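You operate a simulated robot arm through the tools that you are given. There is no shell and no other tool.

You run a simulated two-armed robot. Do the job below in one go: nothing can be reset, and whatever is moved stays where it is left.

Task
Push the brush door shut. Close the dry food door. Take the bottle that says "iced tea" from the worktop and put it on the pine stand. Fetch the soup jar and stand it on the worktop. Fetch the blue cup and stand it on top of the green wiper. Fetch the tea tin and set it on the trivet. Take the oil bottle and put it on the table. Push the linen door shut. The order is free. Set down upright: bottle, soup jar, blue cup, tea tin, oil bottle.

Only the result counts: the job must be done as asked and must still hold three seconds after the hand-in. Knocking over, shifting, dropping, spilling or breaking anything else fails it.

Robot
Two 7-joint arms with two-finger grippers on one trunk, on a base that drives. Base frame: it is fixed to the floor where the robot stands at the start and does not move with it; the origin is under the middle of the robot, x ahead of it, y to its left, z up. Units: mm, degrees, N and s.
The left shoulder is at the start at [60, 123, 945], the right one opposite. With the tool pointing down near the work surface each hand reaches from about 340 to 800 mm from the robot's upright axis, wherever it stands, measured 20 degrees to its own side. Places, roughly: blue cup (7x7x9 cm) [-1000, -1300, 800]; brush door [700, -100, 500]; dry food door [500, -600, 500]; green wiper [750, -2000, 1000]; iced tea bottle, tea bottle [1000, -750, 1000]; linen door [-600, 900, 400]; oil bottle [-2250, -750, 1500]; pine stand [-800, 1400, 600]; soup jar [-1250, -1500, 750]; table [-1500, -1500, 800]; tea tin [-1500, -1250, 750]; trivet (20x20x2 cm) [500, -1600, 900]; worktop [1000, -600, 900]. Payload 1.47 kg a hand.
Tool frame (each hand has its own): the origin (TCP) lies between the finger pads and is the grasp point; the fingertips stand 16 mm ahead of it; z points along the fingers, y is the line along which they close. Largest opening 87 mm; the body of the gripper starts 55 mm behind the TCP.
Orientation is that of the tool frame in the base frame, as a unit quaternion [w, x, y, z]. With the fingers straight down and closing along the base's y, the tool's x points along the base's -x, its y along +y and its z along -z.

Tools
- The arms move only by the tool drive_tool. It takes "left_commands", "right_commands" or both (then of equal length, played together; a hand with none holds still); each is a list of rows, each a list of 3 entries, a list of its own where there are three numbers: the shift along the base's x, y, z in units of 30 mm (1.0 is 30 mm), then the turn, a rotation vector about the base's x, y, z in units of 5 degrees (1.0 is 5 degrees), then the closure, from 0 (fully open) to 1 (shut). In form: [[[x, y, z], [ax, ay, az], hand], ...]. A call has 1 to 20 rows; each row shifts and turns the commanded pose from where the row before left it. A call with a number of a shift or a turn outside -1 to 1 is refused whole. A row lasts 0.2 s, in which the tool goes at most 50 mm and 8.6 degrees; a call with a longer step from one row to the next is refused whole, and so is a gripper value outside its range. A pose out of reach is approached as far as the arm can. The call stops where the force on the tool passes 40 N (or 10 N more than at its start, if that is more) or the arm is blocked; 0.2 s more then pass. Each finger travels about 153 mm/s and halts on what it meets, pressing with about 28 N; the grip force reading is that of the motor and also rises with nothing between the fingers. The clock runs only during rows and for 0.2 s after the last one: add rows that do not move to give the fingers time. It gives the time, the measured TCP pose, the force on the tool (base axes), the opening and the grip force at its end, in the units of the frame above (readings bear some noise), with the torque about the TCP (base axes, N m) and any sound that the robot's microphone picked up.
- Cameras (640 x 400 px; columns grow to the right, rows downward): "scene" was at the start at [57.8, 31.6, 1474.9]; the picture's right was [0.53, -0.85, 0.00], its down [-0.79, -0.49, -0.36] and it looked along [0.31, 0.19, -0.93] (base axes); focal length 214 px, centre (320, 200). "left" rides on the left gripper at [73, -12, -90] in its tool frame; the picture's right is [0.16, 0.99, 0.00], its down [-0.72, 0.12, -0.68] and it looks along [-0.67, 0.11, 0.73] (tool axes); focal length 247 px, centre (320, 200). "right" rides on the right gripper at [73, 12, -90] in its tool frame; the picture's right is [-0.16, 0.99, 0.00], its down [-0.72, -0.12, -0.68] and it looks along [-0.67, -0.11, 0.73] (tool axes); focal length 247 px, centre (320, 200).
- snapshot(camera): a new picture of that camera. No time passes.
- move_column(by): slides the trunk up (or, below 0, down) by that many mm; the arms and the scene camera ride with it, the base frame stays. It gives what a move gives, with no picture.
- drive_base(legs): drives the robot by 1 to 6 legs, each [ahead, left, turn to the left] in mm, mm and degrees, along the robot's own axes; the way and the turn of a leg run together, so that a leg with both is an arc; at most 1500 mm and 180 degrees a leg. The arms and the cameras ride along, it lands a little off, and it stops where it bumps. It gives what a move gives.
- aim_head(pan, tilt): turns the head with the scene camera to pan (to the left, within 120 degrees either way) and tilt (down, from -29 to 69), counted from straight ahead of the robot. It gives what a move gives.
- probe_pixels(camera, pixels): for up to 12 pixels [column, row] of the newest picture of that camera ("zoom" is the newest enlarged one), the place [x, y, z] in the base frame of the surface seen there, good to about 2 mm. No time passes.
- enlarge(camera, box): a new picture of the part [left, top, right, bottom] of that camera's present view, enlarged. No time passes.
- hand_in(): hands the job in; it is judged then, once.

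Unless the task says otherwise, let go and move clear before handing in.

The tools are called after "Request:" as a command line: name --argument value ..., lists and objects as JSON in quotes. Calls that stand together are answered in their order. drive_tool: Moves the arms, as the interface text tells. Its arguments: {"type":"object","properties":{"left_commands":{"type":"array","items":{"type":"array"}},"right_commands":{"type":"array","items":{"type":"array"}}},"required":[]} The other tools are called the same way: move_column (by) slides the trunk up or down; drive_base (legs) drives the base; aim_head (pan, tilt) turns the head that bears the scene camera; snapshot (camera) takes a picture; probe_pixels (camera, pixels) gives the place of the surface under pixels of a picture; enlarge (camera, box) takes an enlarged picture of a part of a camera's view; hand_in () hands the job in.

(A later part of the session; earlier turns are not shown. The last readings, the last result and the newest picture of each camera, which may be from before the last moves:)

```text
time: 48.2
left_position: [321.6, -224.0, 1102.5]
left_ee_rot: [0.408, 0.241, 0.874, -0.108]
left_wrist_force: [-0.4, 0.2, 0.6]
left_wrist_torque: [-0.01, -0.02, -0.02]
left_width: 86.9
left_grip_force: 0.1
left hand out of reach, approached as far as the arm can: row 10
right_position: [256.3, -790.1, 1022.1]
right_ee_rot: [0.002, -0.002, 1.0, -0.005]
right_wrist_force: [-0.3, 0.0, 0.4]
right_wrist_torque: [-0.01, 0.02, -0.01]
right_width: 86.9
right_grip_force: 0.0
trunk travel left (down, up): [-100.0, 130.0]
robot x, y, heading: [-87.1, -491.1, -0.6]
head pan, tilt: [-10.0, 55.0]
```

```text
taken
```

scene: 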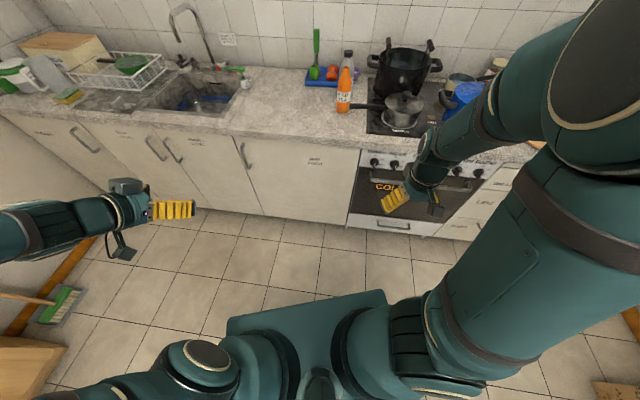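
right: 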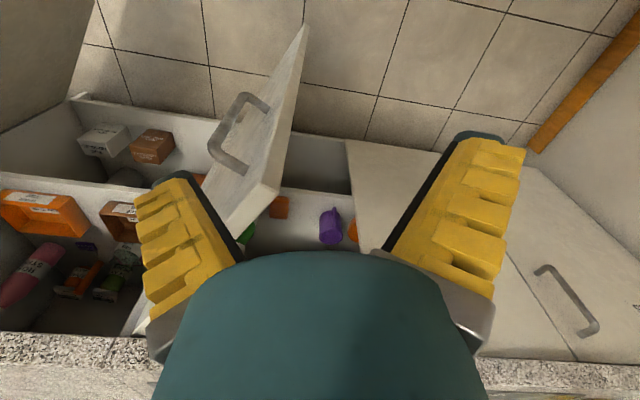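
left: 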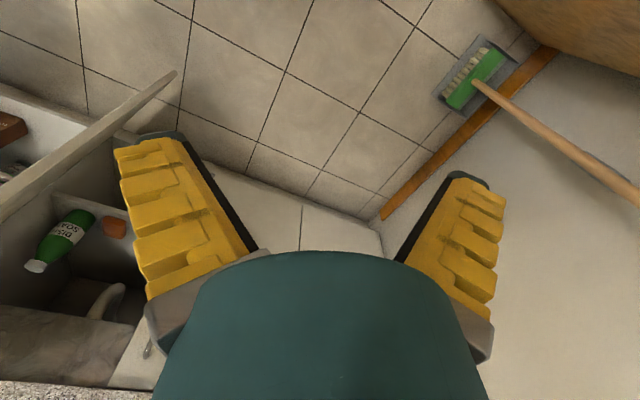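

The left tool now points 40° below horizontal at -30° azimuth as planned. I turn the base to about -30° and drive to (296,-504).

Request:
drive_base --legs '[[0, 0, -29.4], [338, 180, 0]]'

Request:
aim_head --pan 5 --tilt 50

Request:
snapshot --camera "scene"

Request:
snapshot --camera "left"

```text
time: 52.0
left_position: [778.7, -462.6, 1101.9]
left_ee_rot: [0.369, 0.45, 0.787, -0.206]
left_wrist_force: [0.1, -0.4, 0.1]
left_wrist_torque: [0.03, 0.02, -0.03]
left_width: 87.0
left_grip_force: 0.1
right_position: [448.0, -927.0, 1021.8]
right_ee_rot: [0.0, 0.246, 0.969, -0.005]
right_wrist_force: [-1.1, -0.3, -1.2]
right_wrist_torque: [-0.03, -0.01, -0.02]
right_width: 87.0
right_grip_force: 0.1
trunk travel left (down, up): [-100.0, 130.0]
robot x, y, heading: [289.8, -496.4, -29.3]
head pan, tilt: [-10.0, 55.0]
```

```text
time: 52.8
left_position: [778.1, -462.5, 1102.6]
left_ee_rot: [0.368, 0.45, 0.787, -0.205]
left_wrist_force: [0.8, 0.1, -0.6]
left_wrist_torque: [0.01, 0.03, 0.0]
left_width: 86.9
left_grip_force: 0.1
right_position: [448.0, -926.6, 1022.0]
right_ee_rot: [0.0, 0.246, 0.969, -0.005]
right_wrist_force: [-0.2, 0.1, -0.4]
right_wrist_torque: [0.0, 0.04, 0.02]
right_width: 86.9
right_grip_force: 0.0
trunk travel left (down, up): [-100.0, 130.0]
robot x, y, heading: [289.3, -495.3, -29.6]
head pan, tilt: [5.0, 50.0]
```

```text
taken
```

scene: 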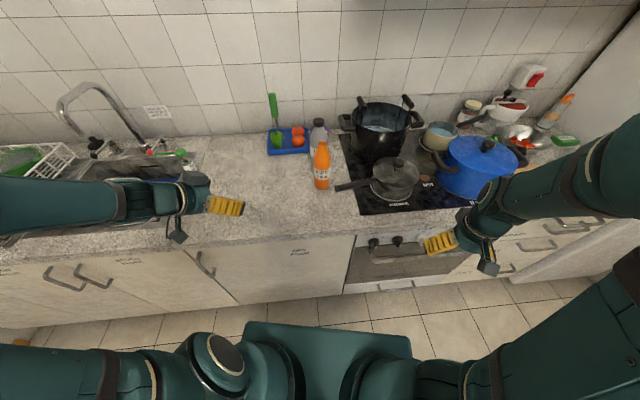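

```text
taken
```

left: 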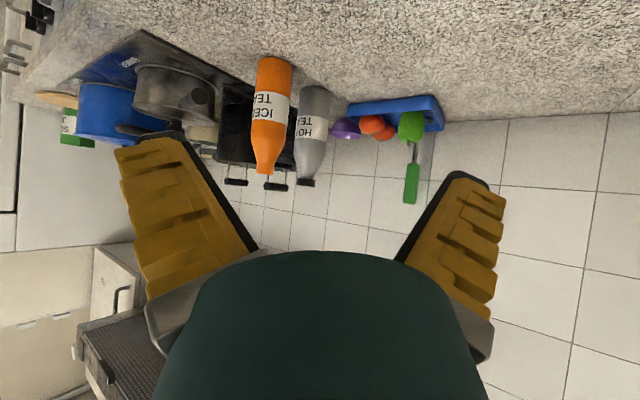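

I refine the bottle's axis from both cameras.

Request:
enlarge --camera "scene" --box '[280, 120, 400, 210]'

Request:
probe_pixels --camera "zoom" --pixels '[[225, 115], [225, 150], [190, 300], [225, 300], [260, 300], [225, 350], [182, 340], [265, 340], [300, 350], [310, 330]]'

Request:
probe_pixels --camera "left" --pixels '[[258, 80], [272, 80], [288, 80], [270, 110], [265, 165], [255, 110], [285, 110], [120, 128]]'

```text
4.44 times, centred on (340, 165) of scene
```

zoom: 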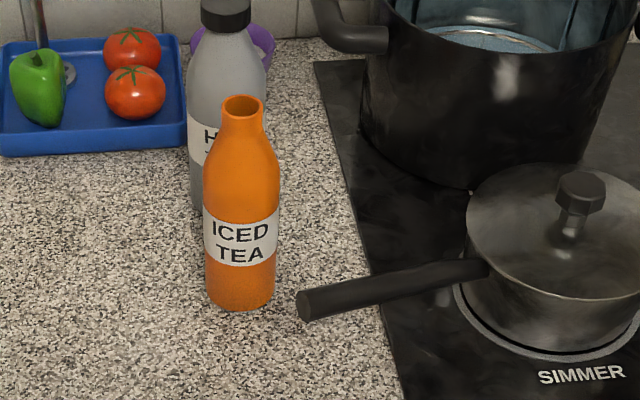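

```text
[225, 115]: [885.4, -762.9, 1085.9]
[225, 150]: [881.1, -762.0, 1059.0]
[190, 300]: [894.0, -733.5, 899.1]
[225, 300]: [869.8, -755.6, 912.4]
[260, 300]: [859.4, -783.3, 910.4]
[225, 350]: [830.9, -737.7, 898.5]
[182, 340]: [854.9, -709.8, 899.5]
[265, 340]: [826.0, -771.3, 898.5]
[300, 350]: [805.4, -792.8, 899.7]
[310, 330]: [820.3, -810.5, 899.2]
```

```text
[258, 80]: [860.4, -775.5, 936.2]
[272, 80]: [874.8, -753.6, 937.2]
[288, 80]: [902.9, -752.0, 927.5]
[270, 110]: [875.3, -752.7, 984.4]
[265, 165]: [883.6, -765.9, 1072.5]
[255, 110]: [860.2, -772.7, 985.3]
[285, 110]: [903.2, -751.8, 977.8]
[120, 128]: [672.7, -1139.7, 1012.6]
```

The bottle body fits a circle centred (889,-778), radius 29. I move the left hand to 160 mm short of the grasp along the tool axis and check.

Request:
drive_tool --left_commands '[[[0.2, -0.88, -0.06], [0, 0, 0], 0], [[0.2, -0.88, -0.06], [0, 0, 0], 0], [[0.2, -0.88, -0.06], [0, 0, 0], 0], [[0.2, -0.88, -0.06], [0, 0, 0], 0], [[0.2, -0.88, -0.06], [0, 0, 0], 0], [[0.2, -0.88, -0.06], [0, 0, 0], 0], [[0.2, -0.88, -0.06], [0, 0, 0], 0], [[0.2, -0.88, -0.06], [0, 0, 0], 0], [[0, 0, 0], [0, 0, 0], 0]]'

Request:
snapshot --camera "left"

Request:
snapshot --camera "scene"

```text
time: 54.8
left_position: [824.6, -673.4, 1088.4]
left_ee_rot: [0.369, 0.45, 0.787, -0.205]
left_wrist_force: [0.0, 1.0, -0.5]
left_wrist_torque: [0.0, 0.02, -0.03]
left_width: 87.1
left_grip_force: 0.1
right_position: [447.9, -926.0, 1022.2]
right_ee_rot: [0.0, 0.246, 0.969, -0.006]
right_wrist_force: [-0.5, 0.8, 0.7]
right_wrist_torque: [-0.03, 0.01, 0.04]
right_width: 87.1
right_grip_force: 0.0
trunk travel left (down, up): [-100.0, 130.0]
robot x, y, heading: [287.4, -497.7, -29.5]
head pan, tilt: [5.0, 50.0]
```

```text
taken
```

left: 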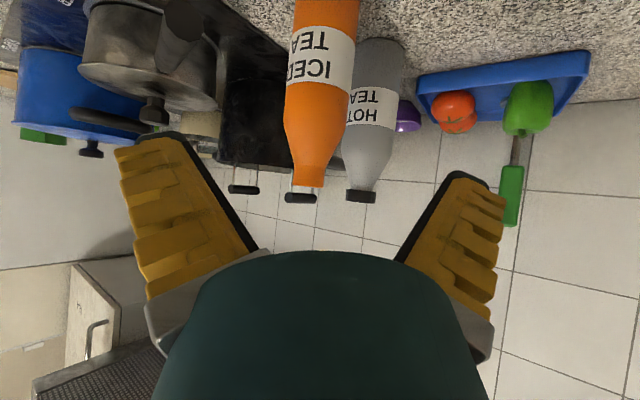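

```text
taken
```

scene: 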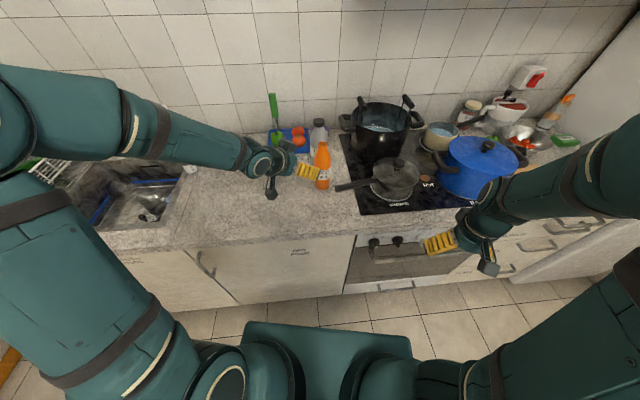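

The bottle is centred between the fingers' approach line. I advance to the body and close.

Request:
drive_tool --left_commands '[[[0.358, -0.581, -0.574], [0, 0, 0], 0], [[0.358, -0.581, -0.574], [0, 0, 0], 0], [[0.358, -0.581, -0.574], [0, 0, 0], 0], [[0.358, -0.581, -0.574], [0, 0, 0], 0], [[0.358, -0.581, -0.574], [0, 0, 0], 0], [[0.358, -0.581, -0.574], [0, 0, 0], 0], [[0, 0, 0], [0, 0, 0], 0]]'

Request:
snapshot --camera "left"

```text
time: 56.4
left_position: [889.5, -780.5, 986.3]
left_ee_rot: [0.369, 0.45, 0.787, -0.206]
left_wrist_force: [-1.2, 0.5, -0.3]
left_wrist_torque: [-0.01, -0.01, 0.0]
left_width: 87.1
left_grip_force: 0.0
right_position: [447.5, -926.9, 1022.2]
right_ee_rot: [0.001, 0.246, 0.969, -0.006]
right_wrist_force: [-0.6, -0.6, 0.1]
right_wrist_torque: [-0.03, -0.02, -0.01]
right_width: 87.0
right_grip_force: 0.0
trunk travel left (down, up): [-100.0, 130.0]
robot x, y, heading: [288.8, -496.6, -29.5]
head pan, tilt: [5.0, 50.0]
```

```text
taken
```

left: 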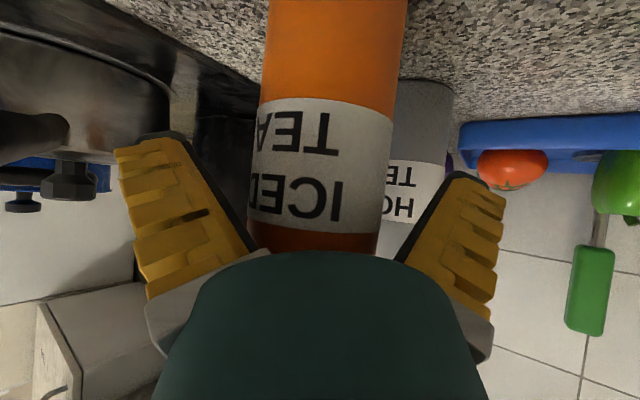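

Request:
drive_tool --left_commands '[[[0, 0, 0], [0, 0, 0], 1], [[0, 0, 0], [0, 0, 0], 1], [[0, 0, 0], [0, 0, 0], 1], [[0, 0, 0.3], [0, 0, 0], 1], [[0, 0, 1], [0, 0, 0], 1], [[0, 0, 1], [0, 0, 0], 1], [[0, 0, 1], [0, 0, 0], 1], [[0, 0, 1], [0, 0, 0], 1], [[0, 0, 0], [0, 0, 0], 1]]'

Request:
snapshot --camera "left"

Request:
snapshot --camera "scene"

```text
time: 58.4
left_position: [890.8, -775.9, 1117.1]
left_ee_rot: [0.369, 0.449, 0.787, -0.206]
left_wrist_force: [-1.0, 0.3, -1.9]
left_wrist_torque: [0.0, -0.01, 0.02]
left_width: 60.3
left_grip_force: 27.9
right_position: [448.8, -927.4, 1020.6]
right_ee_rot: [0.001, 0.247, 0.969, -0.005]
right_wrist_force: [-0.7, -0.2, -0.8]
right_wrist_torque: [0.01, 0.0, 0.03]
right_width: 86.9
right_grip_force: 0.1
trunk travel left (down, up): [-100.0, 130.0]
robot x, y, heading: [289.4, -497.0, -29.6]
head pan, tilt: [5.0, 50.0]
```

```text
taken
```

left: 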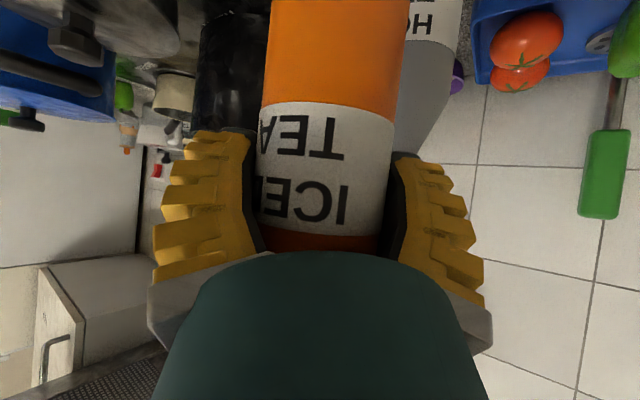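

```text
taken
```

scene: 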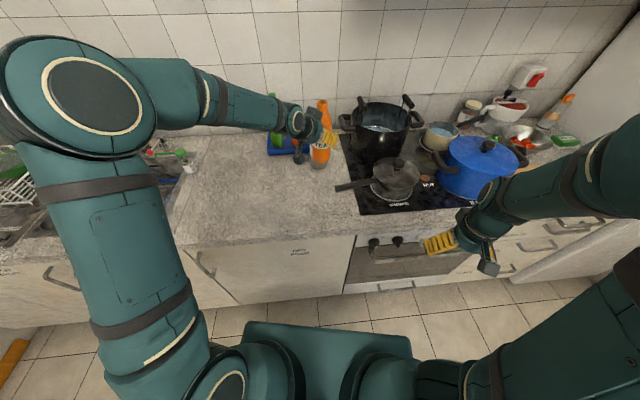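

The bottle is held (opening 60 mm, grip 28 N). I retract it toward the body, back away, and turn toward the pine stand.

Request:
drive_tool --left_commands '[[[-0.3, 0.5, 0.3], [0, 0, 0], 1], [[-0.47, 0.9, 0], [0, 0, 0], 1], [[-0.47, 0.9, 0], [0, 0, 0], 1], [[-0.47, 0.9, 0], [0, 0, 0], 1], [[-0.47, 0.9, 0], [0, 0, 0], 1], [[-0.47, 0.9, 0], [0, 0, 0], 1], [[-0.47, 0.9, 0], [0, 0, 0], 1], [[-0.47, 0.9, 0], [0, 0, 0], 1], [[-0.47, 0.9, 0], [0, 0, 0], 1], [[0, 0, 0], [0, 0, 0], 1]]'

Request:
drive_base --legs '[[-350, 0, 0], [0, 0, 110]]'

Request:
aim_head --pan 40 --tilt 25

Request:
snapshot --camera "scene"

```text
time: 60.6
left_position: [759.2, -562.5, 1130.5]
left_ee_rot: [0.371, 0.465, 0.775, -0.213]
left_wrist_force: [7.0, 9.9, -7.0]
left_wrist_torque: [-0.58, 0.2, -0.53]
left_width: 60.1
left_grip_force: 28.3
right_position: [449.0, -926.8, 1021.0]
right_ee_rot: [0.001, 0.246, 0.969, -0.005]
right_wrist_force: [-0.9, -0.1, -0.2]
right_wrist_torque: [0.06, 0.01, -0.02]
right_width: 86.9
right_grip_force: 0.1
trunk travel left (down, up): [-100.0, 130.0]
robot x, y, heading: [289.8, -496.4, -29.8]
head pan, tilt: [5.0, 50.0]
```

```text
time: 67.4
left_position: [-110.2, 145.9, 1126.0]
left_ee_rot: [0.382, -0.374, 0.826, 0.178]
left_wrist_force: [-0.1, 0.4, -2.2]
left_wrist_torque: [-0.01, 0.0, 0.07]
left_width: 59.2
left_grip_force: 27.4
right_position: [349.7, -39.2, 1021.5]
right_ee_rot: [0.005, -0.641, 0.768, -0.002]
right_wrist_force: [-0.3, 0.5, -0.4]
right_wrist_torque: [0.01, 0.01, 0.0]
right_width: 86.9
right_grip_force: 0.0
trunk travel left (down, up): [-100.0, 130.0]
robot x, y, heading: [-10.6, -325.2, 78.9]
head pan, tilt: [5.0, 50.0]
```

```text
time: 68.4
left_position: [-109.7, 144.8, 1126.8]
left_ee_rot: [0.382, -0.374, 0.826, 0.178]
left_wrist_force: [-0.4, 0.1, -1.9]
left_wrist_torque: [0.0, 0.01, 0.0]
left_width: 59.5
left_grip_force: 27.6
right_position: [349.1, -39.5, 1021.9]
right_ee_rot: [0.004, -0.641, 0.767, -0.004]
right_wrist_force: [0.4, 0.5, -0.2]
right_wrist_torque: [0.01, 0.03, 0.0]
right_width: 87.3
right_grip_force: 0.0
trunk travel left (down, up): [-100.0, 130.0]
robot x, y, heading: [-12.2, -325.9, 79.0]
head pan, tilt: [40.0, 25.0]
```

```text
taken
```

scene: 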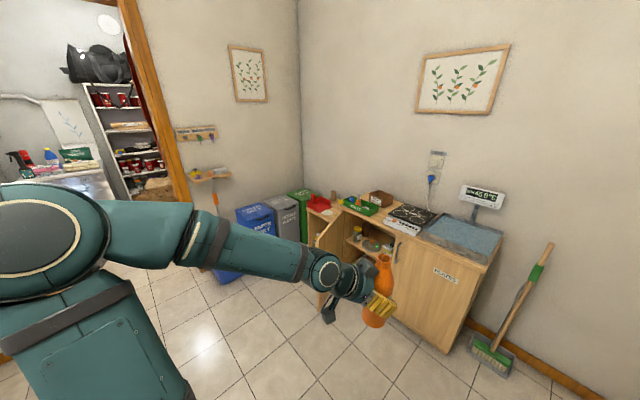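

The bottle is still held and the stand with the red tray is visible beyond the open linen door at (330,235). I drive closer and look.

Request:
drive_base --legs '[[482, 540, 0]]'

Request:
aim_head --pan 15 --tilt 35

Request:
snapshot --camera "scene"

Request:
snapshot --camera "left"

```text
time: 73.6
left_position: [-561.0, 712.1, 1125.7]
left_ee_rot: [0.382, -0.379, 0.823, 0.182]
left_wrist_force: [0.2, 0.8, -1.9]
left_wrist_torque: [-0.05, 0.04, -0.02]
left_width: 59.3
left_grip_force: 28.1
right_position: [-99.7, 532.0, 1021.9]
right_ee_rot: [0.005, -0.645, 0.764, -0.003]
right_wrist_force: [-0.2, -0.3, 0.0]
right_wrist_torque: [-0.03, -0.02, -0.01]
right_width: 87.1
right_grip_force: 0.1
trunk travel left (down, up): [-100.0, 130.0]
robot x, y, heading: [-455.4, 240.3, 79.6]
head pan, tilt: [40.0, 25.0]
```

```text
time: 74.5
left_position: [-560.9, 712.3, 1124.9]
left_ee_rot: [0.381, -0.38, 0.823, 0.181]
left_wrist_force: [0.2, -1.0, -1.6]
left_wrist_torque: [-0.01, -0.03, 0.03]
left_width: 59.3
left_grip_force: 27.9
right_position: [-100.4, 531.2, 1021.0]
right_ee_rot: [0.004, -0.645, 0.764, -0.003]
right_wrist_force: [0.1, -0.2, 0.1]
right_wrist_torque: [0.04, 0.01, 0.0]
right_width: 87.0
right_grip_force: 0.1
trunk travel left (down, up): [-100.0, 130.0]
robot x, y, heading: [-454.6, 239.7, 79.4]
head pan, tilt: [15.0, 35.0]
```

```text
taken
```

scene: 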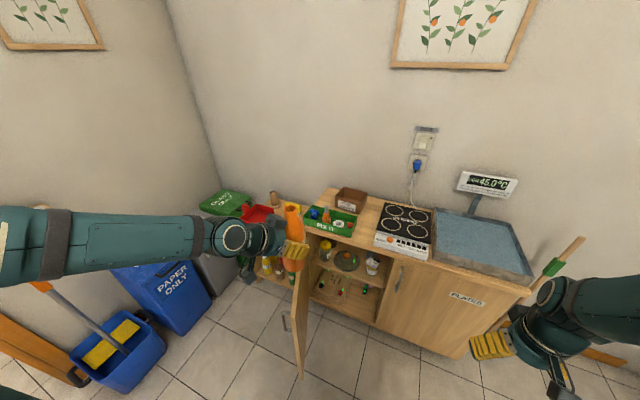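

```text
taken
```

left: 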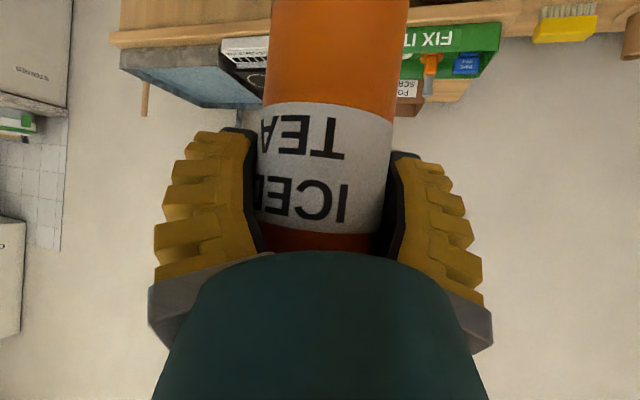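

The bottle is still aligned in the grip. I zoom on the stand and door.

Request:
enlarge --camera "scene" --box '[180, 170, 420, 320]'

Request:
probe_pixels --camera "zoom" --pixels '[[300, 400], [270, 380], [330, 260], [275, 300], [250, 70], [215, 115], [320, 350], [345, 120], [440, 240], [365, 175], [240, 85], [180, 80]]'

Request:
probe_pixels --camera "scene" --pixels '[[303, 370], [303, 300], [293, 350], [298, 330], [306, 320], [388, 280], [304, 250], [302, 230]]'

```text
2.67 times, centred on (300, 245) of scene
```

zoom: 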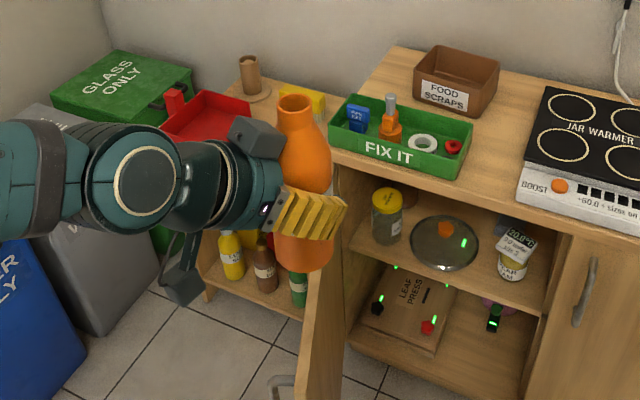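

```text
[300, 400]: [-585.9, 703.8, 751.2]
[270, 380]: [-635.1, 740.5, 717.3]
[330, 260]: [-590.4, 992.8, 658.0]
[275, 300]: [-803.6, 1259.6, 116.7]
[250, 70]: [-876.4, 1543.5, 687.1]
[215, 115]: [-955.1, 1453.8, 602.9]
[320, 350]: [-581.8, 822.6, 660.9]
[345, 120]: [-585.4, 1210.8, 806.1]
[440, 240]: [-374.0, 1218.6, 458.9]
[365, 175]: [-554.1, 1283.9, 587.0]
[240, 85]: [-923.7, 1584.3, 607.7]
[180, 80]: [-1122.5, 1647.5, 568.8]
```

```text
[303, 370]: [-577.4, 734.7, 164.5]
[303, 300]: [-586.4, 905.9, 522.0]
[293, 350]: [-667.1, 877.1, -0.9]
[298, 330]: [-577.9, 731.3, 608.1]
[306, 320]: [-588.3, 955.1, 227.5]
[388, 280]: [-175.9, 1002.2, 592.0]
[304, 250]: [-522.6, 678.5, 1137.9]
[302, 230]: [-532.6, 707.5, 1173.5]
```

The linen door hinges at about (-590,1130), free edge (-578,700), open ~70°; it must be pushed from its -x side. I check the mop and bins on the left before moving over.

Request:
probe_pixels --camera "scene" --pixels '[[60, 305], [35, 285], [95, 330], [120, 330], [70, 375], [110, 270], [180, 262], [215, 290], [235, 200], [40, 355]]'

Request:
aim_head --pan 60 --tilt 30

Request:
snapshot --camera "scene"

```text
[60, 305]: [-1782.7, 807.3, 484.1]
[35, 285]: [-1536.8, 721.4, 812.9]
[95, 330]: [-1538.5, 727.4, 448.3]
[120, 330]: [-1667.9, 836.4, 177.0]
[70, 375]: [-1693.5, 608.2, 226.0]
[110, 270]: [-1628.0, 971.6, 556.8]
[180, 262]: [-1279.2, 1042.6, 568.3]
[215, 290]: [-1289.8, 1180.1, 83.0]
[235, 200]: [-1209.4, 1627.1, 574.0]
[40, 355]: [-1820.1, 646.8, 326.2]
```

```text
time: 75.7
left_position: [-560.6, 711.8, 1125.3]
left_ee_rot: [0.381, -0.38, 0.823, 0.181]
left_wrist_force: [-0.7, -0.7, -1.1]
left_wrist_torque: [0.03, 0.04, -0.01]
left_width: 59.2
left_grip_force: 27.9
right_position: [-100.4, 530.4, 1021.6]
right_ee_rot: [0.005, -0.645, 0.764, -0.003]
right_wrist_force: [0.7, 0.2, 0.4]
right_wrist_torque: [0.0, 0.01, 0.02]
right_width: 87.0
right_grip_force: 0.0
trunk travel left (down, up): [-100.0, 130.0]
robot x, y, heading: [-452.6, 239.1, 79.6]
head pan, tilt: [60.0, 30.0]
```

```text
taken
```

scene: 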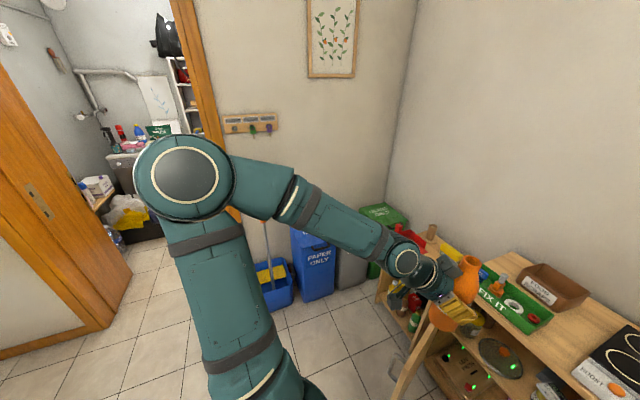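

Request:
probe_pixels --camera "scene" --pixels '[[185, 180], [140, 180], [145, 200], [235, 180]]'

Request:
drive_base --legs '[[40, 240, 0]]'

Request:
aim_head --pan 20 --tilt 40

Request:
snapshot --camera "scene"

```text
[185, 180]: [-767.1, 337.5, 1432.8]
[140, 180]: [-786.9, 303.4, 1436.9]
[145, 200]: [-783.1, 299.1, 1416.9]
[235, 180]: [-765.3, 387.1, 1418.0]
```

```text
time: 78.4
left_position: [-792.9, 797.7, 1125.8]
left_ee_rot: [0.381, -0.377, 0.825, 0.18]
left_wrist_force: [-0.3, -0.3, -1.5]
left_wrist_torque: [0.01, 0.01, 0.01]
left_width: 59.3
left_grip_force: 27.8
right_position: [-333.0, 615.0, 1022.5]
right_ee_rot: [0.005, -0.643, 0.765, -0.003]
right_wrist_force: [0.3, -1.0, 0.4]
right_wrist_torque: [0.01, -0.02, 0.02]
right_width: 87.1
right_grip_force: 0.2
trunk travel left (down, up): [-100.0, 130.0]
robot x, y, heading: [-690.4, 328.3, 79.1]
head pan, tilt: [60.0, 30.0]
```

```text
time: 79.5
left_position: [-792.5, 799.3, 1125.9]
left_ee_rot: [0.382, -0.376, 0.825, 0.18]
left_wrist_force: [0.1, 0.4, -2.1]
left_wrist_torque: [0.03, 0.0, -0.03]
left_width: 59.4
left_grip_force: 28.2
right_position: [-332.7, 615.7, 1021.5]
right_ee_rot: [0.005, -0.644, 0.765, -0.003]
right_wrist_force: [-0.6, -0.2, -0.3]
right_wrist_torque: [0.0, 0.01, -0.01]
right_width: 86.9
right_grip_force: 0.0
trunk travel left (down, up): [-100.0, 130.0]
robot x, y, heading: [-690.6, 328.7, 79.3]
head pan, tilt: [20.0, 40.0]
```

```text
taken
```

scene: 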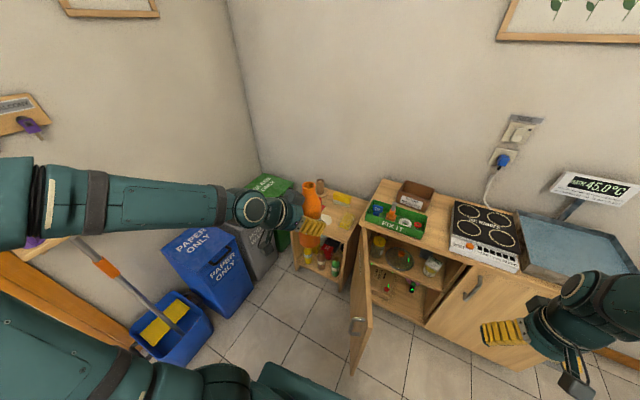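

Request:
enlarge --camera "scene" --box '[250, 160, 410, 260]'

Request:
probe_pixels --camera "zoom" --pixels '[[340, 210], [380, 200], [400, 240], [370, 280], [350, 240], [420, 190], [345, 180], [320, 190], [390, 290], [330, 290], [310, 250], [450, 170]]'

```text
4.00 times, centred on (330, 210) of scene
```

zoom: 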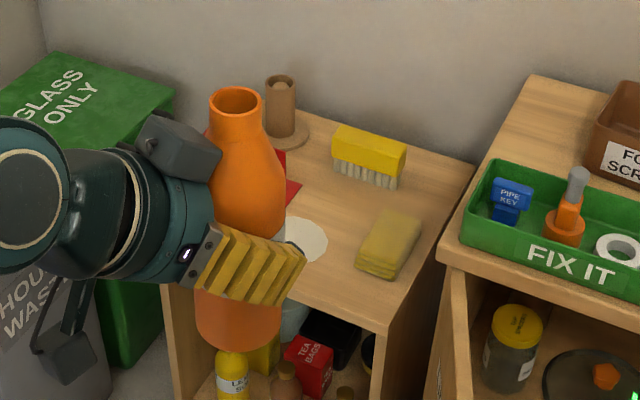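

```text
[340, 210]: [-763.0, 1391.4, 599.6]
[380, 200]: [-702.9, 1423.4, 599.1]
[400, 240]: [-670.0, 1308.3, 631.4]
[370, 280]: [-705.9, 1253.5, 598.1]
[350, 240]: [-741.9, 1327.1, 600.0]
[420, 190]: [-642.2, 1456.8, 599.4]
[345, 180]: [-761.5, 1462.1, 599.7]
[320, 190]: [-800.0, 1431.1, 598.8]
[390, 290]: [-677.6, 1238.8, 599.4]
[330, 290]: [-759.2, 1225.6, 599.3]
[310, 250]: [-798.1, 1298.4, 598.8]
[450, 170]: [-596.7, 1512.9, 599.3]
```

The stand top is at z 599.5; there's a free spot near (-755,1405) between the sponge, brush and white disc. I drive to (-900,720), left of the linen door, to place the bottle.

Request:
drive_base --legs '[[0, 279, 0], [346, 0, 0]]'

Request:
aim_head --pan -10 --tilt 45

Request:
snapshot --camera "scene"

```text
time: 84.3
left_position: [-997.8, 1184.9, 1125.4]
left_ee_rot: [0.382, -0.376, 0.825, 0.179]
left_wrist_force: [-0.7, -0.1, -1.3]
left_wrist_torque: [0.01, -0.01, -0.02]
left_width: 59.0
left_grip_force: 27.4
right_position: [-539.8, 1001.0, 1021.1]
right_ee_rot: [0.005, -0.642, 0.767, -0.002]
right_wrist_force: [-0.6, 0.5, 0.0]
right_wrist_torque: [-0.01, -0.01, 0.01]
right_width: 86.9
right_grip_force: 0.1
trunk travel left (down, up): [-100.0, 130.0]
robot x, y, heading: [-898.0, 715.1, 79.0]
head pan, tilt: [20.0, 40.0]
```

```text
time: 85.3
left_position: [-998.3, 1184.6, 1126.1]
left_ee_rot: [0.381, -0.375, 0.826, 0.179]
left_wrist_force: [-0.6, 0.6, -1.8]
left_wrist_torque: [-0.03, 0.0, -0.01]
left_width: 58.9
left_grip_force: 28.1
right_position: [-538.7, 1000.0, 1022.5]
right_ee_rot: [0.004, -0.642, 0.767, -0.002]
right_wrist_force: [0.0, 0.0, 0.1]
right_wrist_torque: [0.03, 0.01, 0.01]
right_width: 86.8
right_grip_force: 0.0
trunk travel left (down, up): [-100.0, 130.0]
robot x, y, heading: [-898.0, 714.4, 78.8]
head pan, tilt: [-10.0, 45.0]
```

```text
taken
```

scene: 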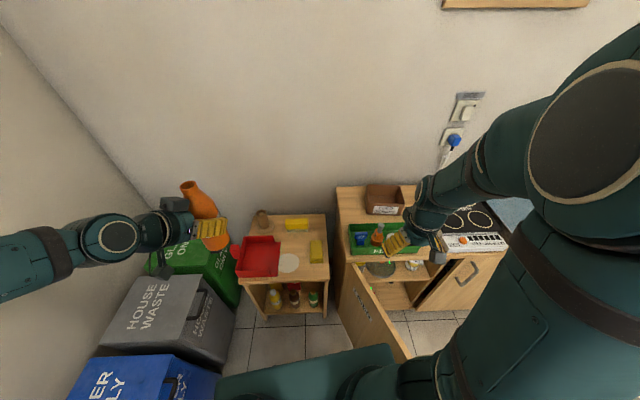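

I zoom on the stand to choose the exact spot.

Request:
enlarge --camera "scene" --box '[220, 200, 350, 290]'

Request:
probe_pixels --camera "zoom" --pixels '[[390, 210], [400, 180], [440, 180], [445, 280], [340, 260], [395, 275], [360, 140], [430, 150], [500, 200], [400, 340], [500, 330], [350, 210]]'

```text
4.44 times, centred on (285, 245) of scene
```

zoom: 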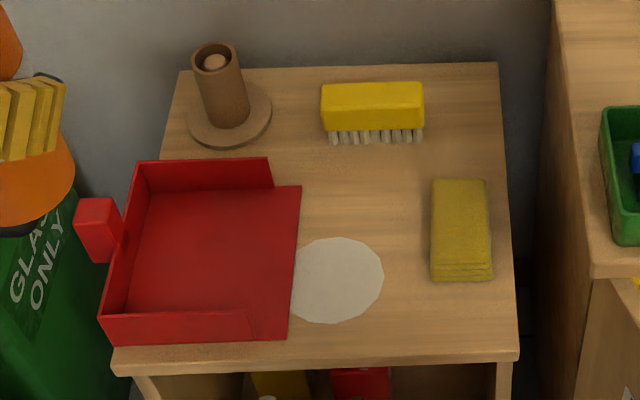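

```text
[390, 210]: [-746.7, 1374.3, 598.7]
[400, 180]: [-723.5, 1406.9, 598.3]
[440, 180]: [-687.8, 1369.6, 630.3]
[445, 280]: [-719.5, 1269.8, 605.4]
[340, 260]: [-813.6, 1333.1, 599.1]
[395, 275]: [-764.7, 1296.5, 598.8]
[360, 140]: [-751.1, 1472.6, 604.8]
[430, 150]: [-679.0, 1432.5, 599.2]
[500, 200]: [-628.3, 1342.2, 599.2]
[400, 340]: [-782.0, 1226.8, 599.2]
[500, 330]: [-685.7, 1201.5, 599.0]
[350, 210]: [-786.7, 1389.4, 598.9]
```

I'll aim for (-755,1408), clear by 30 mm of sponge, brush and disc. I lower the trunk for reach, then bring the bottle over the spot.

Request:
move_column --by -80

Request:
drive_tool --left_commands '[[[0.9, 0.826, 0], [0, 0, 0], 1], [[0.9, 0.826, 0], [0, 0, 0], 1], [[0.9, 0.826, 0], [0, 0, 0], 1], [[0.9, 0.826, 0], [0, 0, 0], 1], [[0.9, 0.826, 0], [0, 0, 0], 1], [[0.9, 0.826, 0], [0, 0, 0], 1], [[0.9, 0.826, 0], [0, 0, 0], 1], [[0.9, 0.826, 0], [0, 0, 0], 1], [[0.9, 0.826, 0], [0, 0, 0], 1], [[0, 0, -1], [0, 0, 0], 1], [[0, 0, -1], [0, 0, 0], 1], [[0, 0, -1], [0, 0, 0], 1], [[0, 0, -1], [0, 0, 0], 1], [[0, 0, -1], [0, 0, 0], 1], [[0, 0, -1], [0, 0, 0], 1], [[0, 0, -1], [0, 0, 0], 1], [[0, 0, -1], [0, 0, 0], 1], [[0, 0, 0], [0, 0, 0], 1]]'

Request:
snapshot --camera "scene"

```text
time: 86.5
left_position: [-997.6, 1184.8, 1046.4]
left_ee_rot: [0.382, -0.375, 0.825, 0.179]
left_wrist_force: [0.0, 0.2, -2.7]
left_wrist_torque: [0.01, 0.02, 0.03]
left_width: 58.6
left_grip_force: 28.1
right_position: [-537.5, 1000.5, 942.5]
right_ee_rot: [0.005, -0.641, 0.767, -0.003]
right_wrist_force: [-0.7, 0.4, 0.8]
right_wrist_torque: [-0.02, 0.0, 0.01]
right_width: 87.0
right_grip_force: 0.0
trunk travel left (down, up): [-20.0, 210.0]
robot x, y, heading: [-898.6, 712.9, 79.1]
head pan, tilt: [-10.0, 45.0]
```

```text
time: 90.3
left_position: [-756.7, 1406.5, 804.8]
left_ee_rot: [0.383, -0.375, 0.825, 0.18]
left_wrist_force: [1.1, 0.0, -2.1]
left_wrist_torque: [0.0, 0.02, 0.01]
left_width: 58.2
left_grip_force: 28.4
right_position: [-539.3, 1000.3, 941.8]
right_ee_rot: [0.005, -0.641, 0.768, -0.003]
right_wrist_force: [0.7, -0.1, -0.3]
right_wrist_torque: [-0.01, 0.0, 0.02]
right_width: 87.3
right_grip_force: 0.0
trunk travel left (down, up): [-20.0, 210.0]
robot x, y, heading: [-900.1, 712.1, 79.1]
head pan, tilt: [-10.0, 45.0]
```

```text
taken
```

scene: 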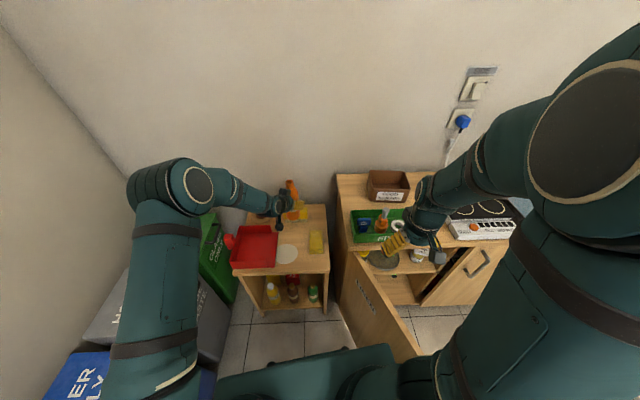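

The grip width crept from 60.3 to 58.2, so I check the bottle in the left camera for slip.

Request:
snapshot --camera "left"

Request:
enlarge --camera "scene" --box '[230, 160, 350, 240]'

Request:
probe_pixels --camera "left" --pixels '[[335, 10], [335, 60], [335, 100], [335, 150], [335, 200], [290, 60], [380, 60], [335, 235]]'

```text
taken
```

left: 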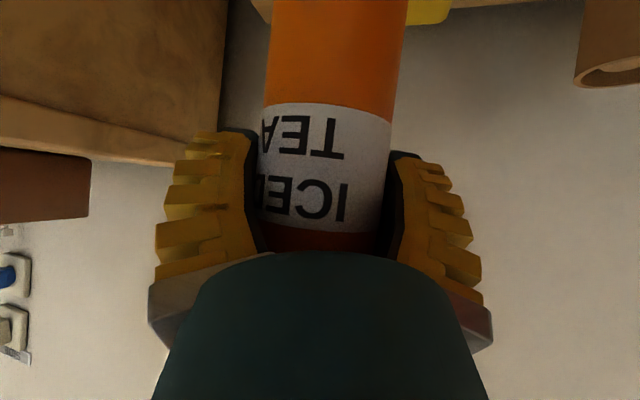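

```text
5.00 times, centred on (290, 200) of scene
```

zoom: 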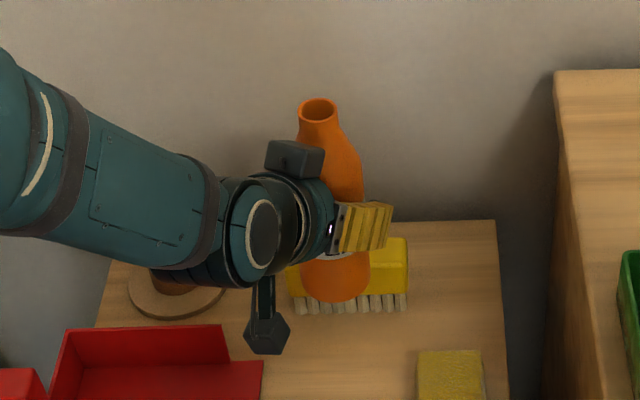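

```text
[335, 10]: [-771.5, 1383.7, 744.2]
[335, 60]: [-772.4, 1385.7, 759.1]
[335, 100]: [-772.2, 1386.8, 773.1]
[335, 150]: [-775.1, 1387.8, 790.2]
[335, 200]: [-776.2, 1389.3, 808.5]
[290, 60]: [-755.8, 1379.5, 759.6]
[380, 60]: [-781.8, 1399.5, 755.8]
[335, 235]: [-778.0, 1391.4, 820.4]
```

The label sits at the same place in the left view as right after lifting, so there's no slip. I lower the bottle onto the stand.

Request:
drive_tool --left_commands '[[[0.05, 0.05, -1], [0, 0, 0], 1], [[0, 0, -1], [0, 0, 0], 1], [[0, 0, -1], [0, 0, 0], 1], [[0, 0, -0.5], [0, 0, 0], 1], [[0, 0, -0.2], [0, 0, 0], 1], [[0, 0, -0.1], [0, 0, 0], 1], [[0, 0, 0], [0, 0, 0], 1]]'

Request:
snapshot --camera "left"

Request:
enlarge --camera "scene" --box '[230, 160, 350, 290]'

```text
time: 91.9
left_position: [-753.0, 1409.4, 690.2]
left_ee_rot: [0.381, -0.375, 0.826, 0.178]
left_wrist_force: [-0.6, 0.0, -1.7]
left_wrist_torque: [-0.04, -0.02, -0.04]
left_width: 58.5
left_grip_force: 27.8
right_position: [-538.8, 1001.3, 942.4]
right_ee_rot: [0.005, -0.642, 0.767, -0.002]
right_wrist_force: [0.1, 0.1, 0.9]
right_wrist_torque: [-0.02, 0.04, 0.01]
right_width: 87.1
right_grip_force: 0.0
trunk travel left (down, up): [-20.0, 210.0]
robot x, y, heading: [-901.3, 713.3, 78.8]
head pan, tilt: [-10.0, 45.0]
```

```text
taken
```

left: 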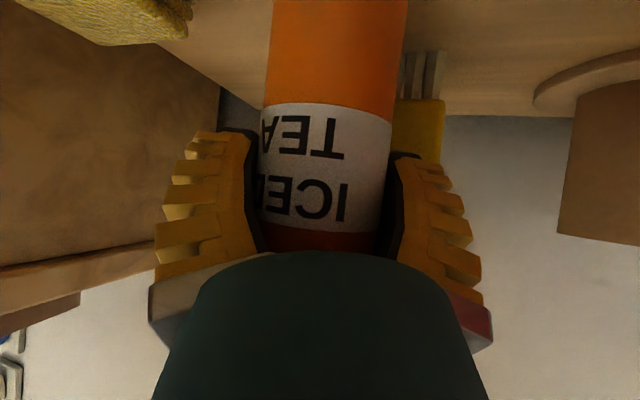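

```text
3.08 times, centred on (290, 225) of scene
```

zoom: 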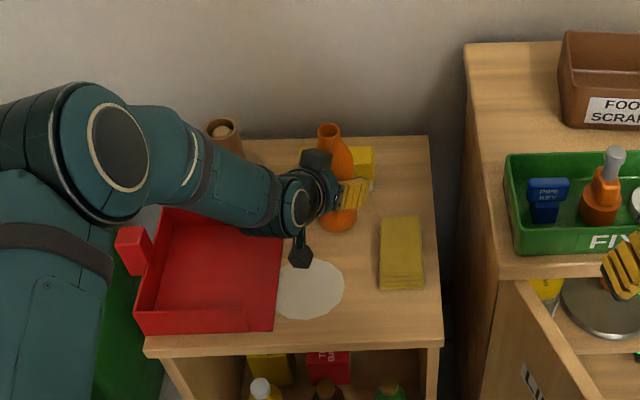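

About 2-3 mm remain; I lower gently until I feel contact, then release.

Request:
drive_tool --left_commands '[[[0, 0, -0.05], [0, 0, 0], 1], [[0, 0, -0.05], [0, 0, 0], 1], [[0, 0, 0], [0, 0, 0], 1]]'

```text
time: 92.7
left_position: [-754.0, 1408.2, 689.3]
left_ee_rot: [0.383, -0.375, 0.825, 0.179]
left_wrist_force: [-0.3, -0.3, -1.2]
left_wrist_torque: [-0.03, 0.02, -0.02]
left_width: 58.4
left_grip_force: 28.3
right_position: [-539.9, 999.8, 942.6]
right_ee_rot: [0.005, -0.641, 0.767, -0.003]
right_wrist_force: [-0.1, -0.7, -0.3]
right_wrist_torque: [0.02, 0.02, 0.0]
right_width: 87.0
right_grip_force: 0.1
trunk travel left (down, up): [-20.0, 210.0]
robot x, y, heading: [-896.5, 713.3, 78.8]
head pan, tilt: [-10.0, 45.0]
```

Request:
drive_tool --left_commands '[[[0, 0, -0.06], [0, 0, 0], 1], [[0, 0, 0], [0, 0, 0], 1]]'

```text
time: 93.3
left_position: [-754.2, 1409.0, 687.8]
left_ee_rot: [0.383, -0.375, 0.825, 0.179]
left_wrist_force: [-0.5, 0.2, -2.0]
left_wrist_torque: [-0.02, 0.02, -0.01]
left_width: 58.4
left_grip_force: 28.1
right_position: [-540.2, 1000.3, 942.1]
right_ee_rot: [0.005, -0.641, 0.768, -0.003]
right_wrist_force: [-0.2, -0.4, -0.4]
right_wrist_torque: [0.01, 0.0, 0.01]
right_width: 87.0
right_grip_force: 0.1
trunk travel left (down, up): [-20.0, 210.0]
robot x, y, heading: [-897.6, 714.4, 79.0]
head pan, tilt: [-10.0, 45.0]
```

Request:
drive_tool --left_commands '[[[0, 0, -0.08], [0, 0, 0], 1], [[0, 0, 0], [0, 0, 0], 1]]'

Request:
drive_tool --left_commands '[[[0, 0, -0.08], [0, 0, 0], 1], [[0, 0, 0], [0, 0, 0], 1]]'

```text
time: 93.9
left_position: [-755.4, 1408.0, 687.6]
left_ee_rot: [0.383, -0.374, 0.825, 0.179]
left_wrist_force: [0.0, -0.5, 4.0]
left_wrist_torque: [0.05, -0.06, 0.01]
left_width: 58.4
left_grip_force: 28.0
right_position: [-539.8, 999.6, 942.4]
right_ee_rot: [0.005, -0.641, 0.767, -0.003]
right_wrist_force: [-0.5, 0.0, 0.3]
right_wrist_torque: [0.01, 0.01, 0.0]
right_width: 87.1
right_grip_force: 0.1
trunk travel left (down, up): [-20.0, 210.0]
robot x, y, heading: [-900.2, 711.2, 79.0]
head pan, tilt: [-10.0, 45.0]
```

```text
time: 94.5
left_position: [-754.0, 1409.2, 686.0]
left_ee_rot: [0.383, -0.374, 0.825, 0.18]
left_wrist_force: [-1.5, -1.8, 15.9]
left_wrist_torque: [0.12, -0.19, 0.02]
left_width: 58.9
left_grip_force: 27.8
right_position: [-539.3, 999.6, 943.0]
right_ee_rot: [0.005, -0.642, 0.767, -0.002]
right_wrist_force: [0.6, 0.6, 0.0]
right_wrist_torque: [-0.02, -0.01, -0.01]
right_width: 86.8
right_grip_force: 0.1
trunk travel left (down, up): [-20.0, 210.0]
robot x, y, heading: [-901.8, 711.9, 79.0]
head pan, tilt: [-10.0, 45.0]
```

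Firm contact (16 N). I ease off slightly, open, and withdraw along the tool axis.

Request:
drive_tool --left_commands '[[[0, 0, 0.05], [0, 0, 0], 1], [[0, 0, 0], [0, 0, 0], 0.3], [[0, 0, 0], [0, 0, 0], 0], [[0, 0, 0], [0, 0, 0], 0], [[-0.25, -0.29, 0.32], [0, 0, 0], 0], [[-0.44, -0.52, 0.57], [0, 0, 0], 0], [[-0.44, -0.52, 0.57], [0, 0, 0], 0], [[-0.44, -0.52, 0.57], [0, 0, 0], 0], [[-0.44, -0.52, 0.57], [0, 0, 0], 0], [[-0.44, -0.52, 0.57], [0, 0, 0], 0], [[-0.44, -0.52, 0.57], [0, 0, 0], 0], [[-0.44, -0.52, 0.57], [0, 0, 0], 0]]'

Request:
snapshot --camera "left"

Request:
snapshot --camera "scene"

```text
time: 97.1
left_position: [-851.0, 1290.2, 813.3]
left_ee_rot: [0.383, -0.374, 0.825, 0.179]
left_wrist_force: [0.0, -0.4, 0.6]
left_wrist_torque: [0.01, 0.01, -0.01]
left_width: 87.1
left_grip_force: 0.0
right_position: [-539.0, 999.7, 942.6]
right_ee_rot: [0.007, -0.642, 0.767, -0.002]
right_wrist_force: [0.1, 0.8, -0.2]
right_wrist_torque: [0.03, 0.0, 0.01]
right_width: 87.1
right_grip_force: 0.1
trunk travel left (down, up): [-20.0, 210.0]
robot x, y, heading: [-896.8, 715.1, 78.9]
head pan, tilt: [-10.0, 45.0]
```

```text
taken
```

left: 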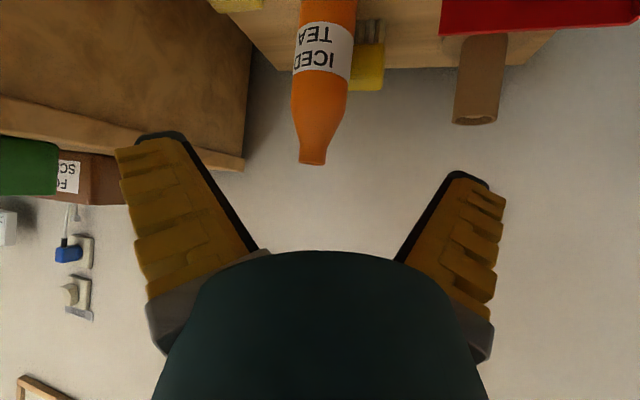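

```text
taken
```

scene: 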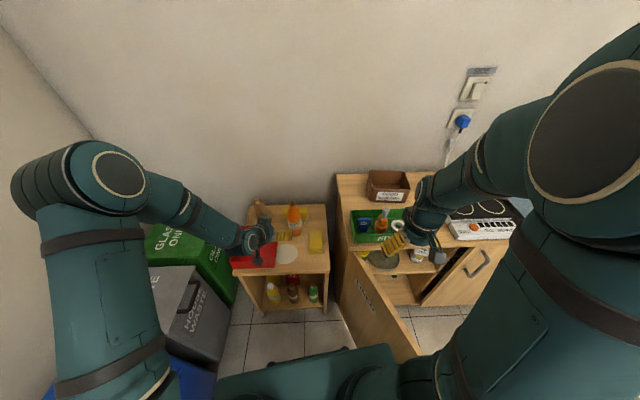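

The iced tea bottle stands upright on the stand. I lift the left hand away and reposition to push the linen door with the right hand.

Request:
drive_tool --left_commands '[[[-0.2, -0.3, 1], [0, 0, 0], 0], [[-0.93, -0.45, 0.75], [0, 0, 0], 0], [[-0.93, -0.45, 0.75], [0, 0, 0], 0], [[-0.93, -0.45, 0.75], [0, 0, 0], 0], [[-0.93, -0.45, 0.75], [0, 0, 0], 0], [[-0.93, -0.45, 0.75], [0, 0, 0], 0], [[-0.93, -0.45, 0.75], [0, 0, 0], 0], [[-0.93, -0.45, 0.75], [0, 0, 0], 0]]'

Request:
drive_base --legs '[[-340, 0, 0], [0, -150, 0]]'

Request:
aim_head --pan -20 --tilt 50

Request:
snapshot --camera "scene"

```text
time: 98.9
left_position: [-1053.9, 1191.1, 1000.9]
left_ee_rot: [0.383, -0.375, 0.825, 0.179]
left_wrist_force: [0.0, 0.0, 1.2]
left_wrist_torque: [-0.02, 0.0, 0.03]
left_width: 86.9
left_grip_force: 0.0
right_position: [-541.0, 999.9, 942.2]
right_ee_rot: [0.006, -0.641, 0.768, -0.003]
right_wrist_force: [-0.5, -1.1, -0.1]
right_wrist_torque: [-0.03, -0.01, 0.04]
right_width: 86.9
right_grip_force: 0.0
trunk travel left (down, up): [-20.0, 210.0]
robot x, y, heading: [-899.2, 713.5, 79.0]
head pan, tilt: [-10.0, 45.0]
```

```text
time: 102.7
left_position: [-969.0, 825.3, 1000.2]
left_ee_rot: [0.383, -0.369, 0.828, 0.176]
left_wrist_force: [-0.3, 0.6, -0.5]
left_wrist_torque: [-0.01, 0.01, 0.01]
left_width: 86.9
left_grip_force: 0.0
right_position: [-456.1, 627.1, 942.1]
right_ee_rot: [0.005, -0.637, 0.771, -0.003]
right_wrist_force: [-0.2, -0.5, -0.2]
right_wrist_torque: [0.03, 0.0, 0.0]
right_width: 87.1
right_grip_force: 0.0
trunk travel left (down, up): [-20.0, 210.0]
robot x, y, heading: [-819.5, 346.1, 78.2]
head pan, tilt: [-10.0, 45.0]
```

```text
time: 103.4
left_position: [-969.0, 824.9, 999.7]
left_ee_rot: [0.383, -0.369, 0.828, 0.176]
left_wrist_force: [-1.2, -0.3, -0.2]
left_wrist_torque: [-0.01, 0.01, -0.03]
left_width: 87.0
left_grip_force: 0.1
right_position: [-458.0, 627.8, 941.8]
right_ee_rot: [0.004, -0.637, 0.771, -0.003]
right_wrist_force: [0.9, 0.2, 0.4]
right_wrist_torque: [0.0, 0.01, 0.02]
right_width: 87.2
right_grip_force: 0.0
trunk travel left (down, up): [-20.0, 210.0]
robot x, y, heading: [-820.1, 346.5, 78.2]
head pan, tilt: [-20.0, 50.0]
```

```text
taken
```

scene: 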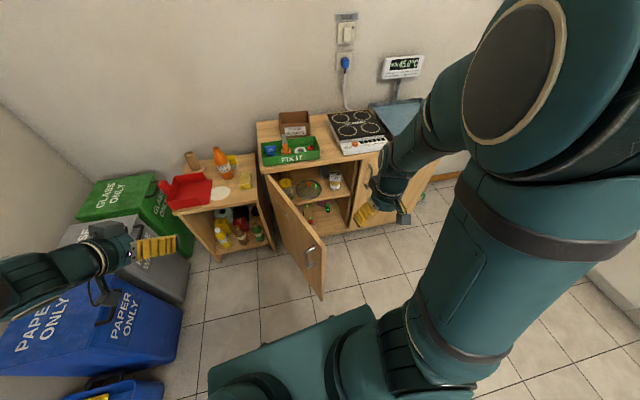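

The door's handle side at (310,258) is visible. I swing the right hand over the door top to its outer side while turning it horizontal.

Request:
drive_tool --right_commands '[[[-0.5, 0.25, 0], [0.98, -0.2, 0], 1], [[-0.5, 0.25, 0], [0.98, -0.2, 0], 1], [[-0.5, 0.25, 0], [0.98, -0.2, 0], 1], [[-0.5, 0.25, 0], [0.98, -0.2, 0], 1], [[-0.5, 0.25, 0], [0.98, -0.2, 0], 1], [[-0.5, 0.25, 0], [0.98, -0.2, 0], 1], [[-0.5, 0.25, 0], [0.98, -0.2, 0], 1], [[-0.5, 0.25, 0], [0.98, -0.2, 0], 1], [[-0.5, 0.25, 0], [0.98, -0.2, 0], 1], [[-0.5, 0.25, 0], [0.98, -0.2, 0], 1], [[-0.5, 0.25, 0], [0.98, -0.2, 0], 1], [[-0.5, 0.25, 0], [0.98, -0.2, 0], 1], [[-0.5, 0.25, 0], [0.98, -0.2, 0], 1], [[-0.5, 0.25, 0], [0.98, -0.2, 0], 1], [[-0.5, 0.25, 0], [0.98, -0.2, 0], 1], [[-0.5, 0.25, 0], [0.98, -0.2, 0], 1], [[0, 0, 0], [0.98, -0.2, 0], 1], [[0, 0, 0], [0.98, -0.2, 0], 1]]'

Request:
probe_pixels --camera "scene" --pixels '[[275, 195], [290, 220], [300, 240], [310, 258], [315, 285], [300, 265], [268, 178], [311, 235]]'

Request:
snapshot --camera "scene"

```text
time: 107.2
left_position: [-969.0, 825.9, 1000.6]
left_ee_rot: [0.383, -0.37, 0.828, 0.177]
left_wrist_force: [-0.8, -0.6, -0.3]
left_wrist_torque: [-0.02, -0.01, 0.02]
left_width: 87.1
left_grip_force: 0.0
right_position: [-678.8, 826.6, 972.8]
right_ee_rot: [0.554, -0.446, 0.546, 0.443]
right_wrist_force: [0.5, -0.2, 0.1]
right_wrist_torque: [-0.03, 0.0, 0.01]
right_width: 0.0
right_grip_force: 27.9
right hand out of reach, approached as far as the arm can: row 4, 5, 6, 7, 8, 9, 10, 11
trunk travel left (down, up): [-20.0, 210.0]
robot x, y, heading: [-819.5, 344.2, 78.3]
head pan, tilt: [-20.0, 50.0]
```

```text
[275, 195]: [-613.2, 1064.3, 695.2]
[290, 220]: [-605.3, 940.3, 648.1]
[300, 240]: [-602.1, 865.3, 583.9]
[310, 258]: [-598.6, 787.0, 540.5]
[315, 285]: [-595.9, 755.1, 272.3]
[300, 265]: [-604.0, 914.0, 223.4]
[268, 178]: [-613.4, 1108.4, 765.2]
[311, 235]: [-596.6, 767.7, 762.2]
```

```text
taken
```

scene: 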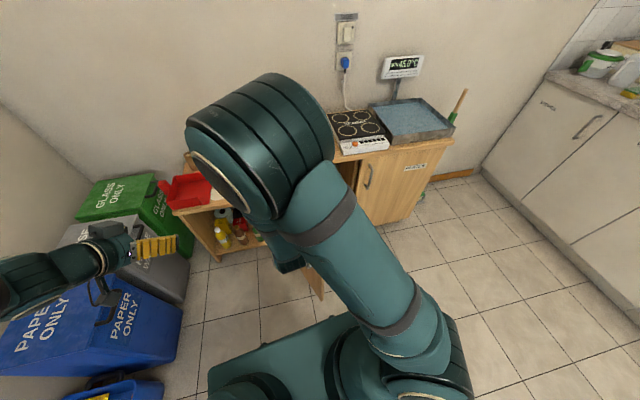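

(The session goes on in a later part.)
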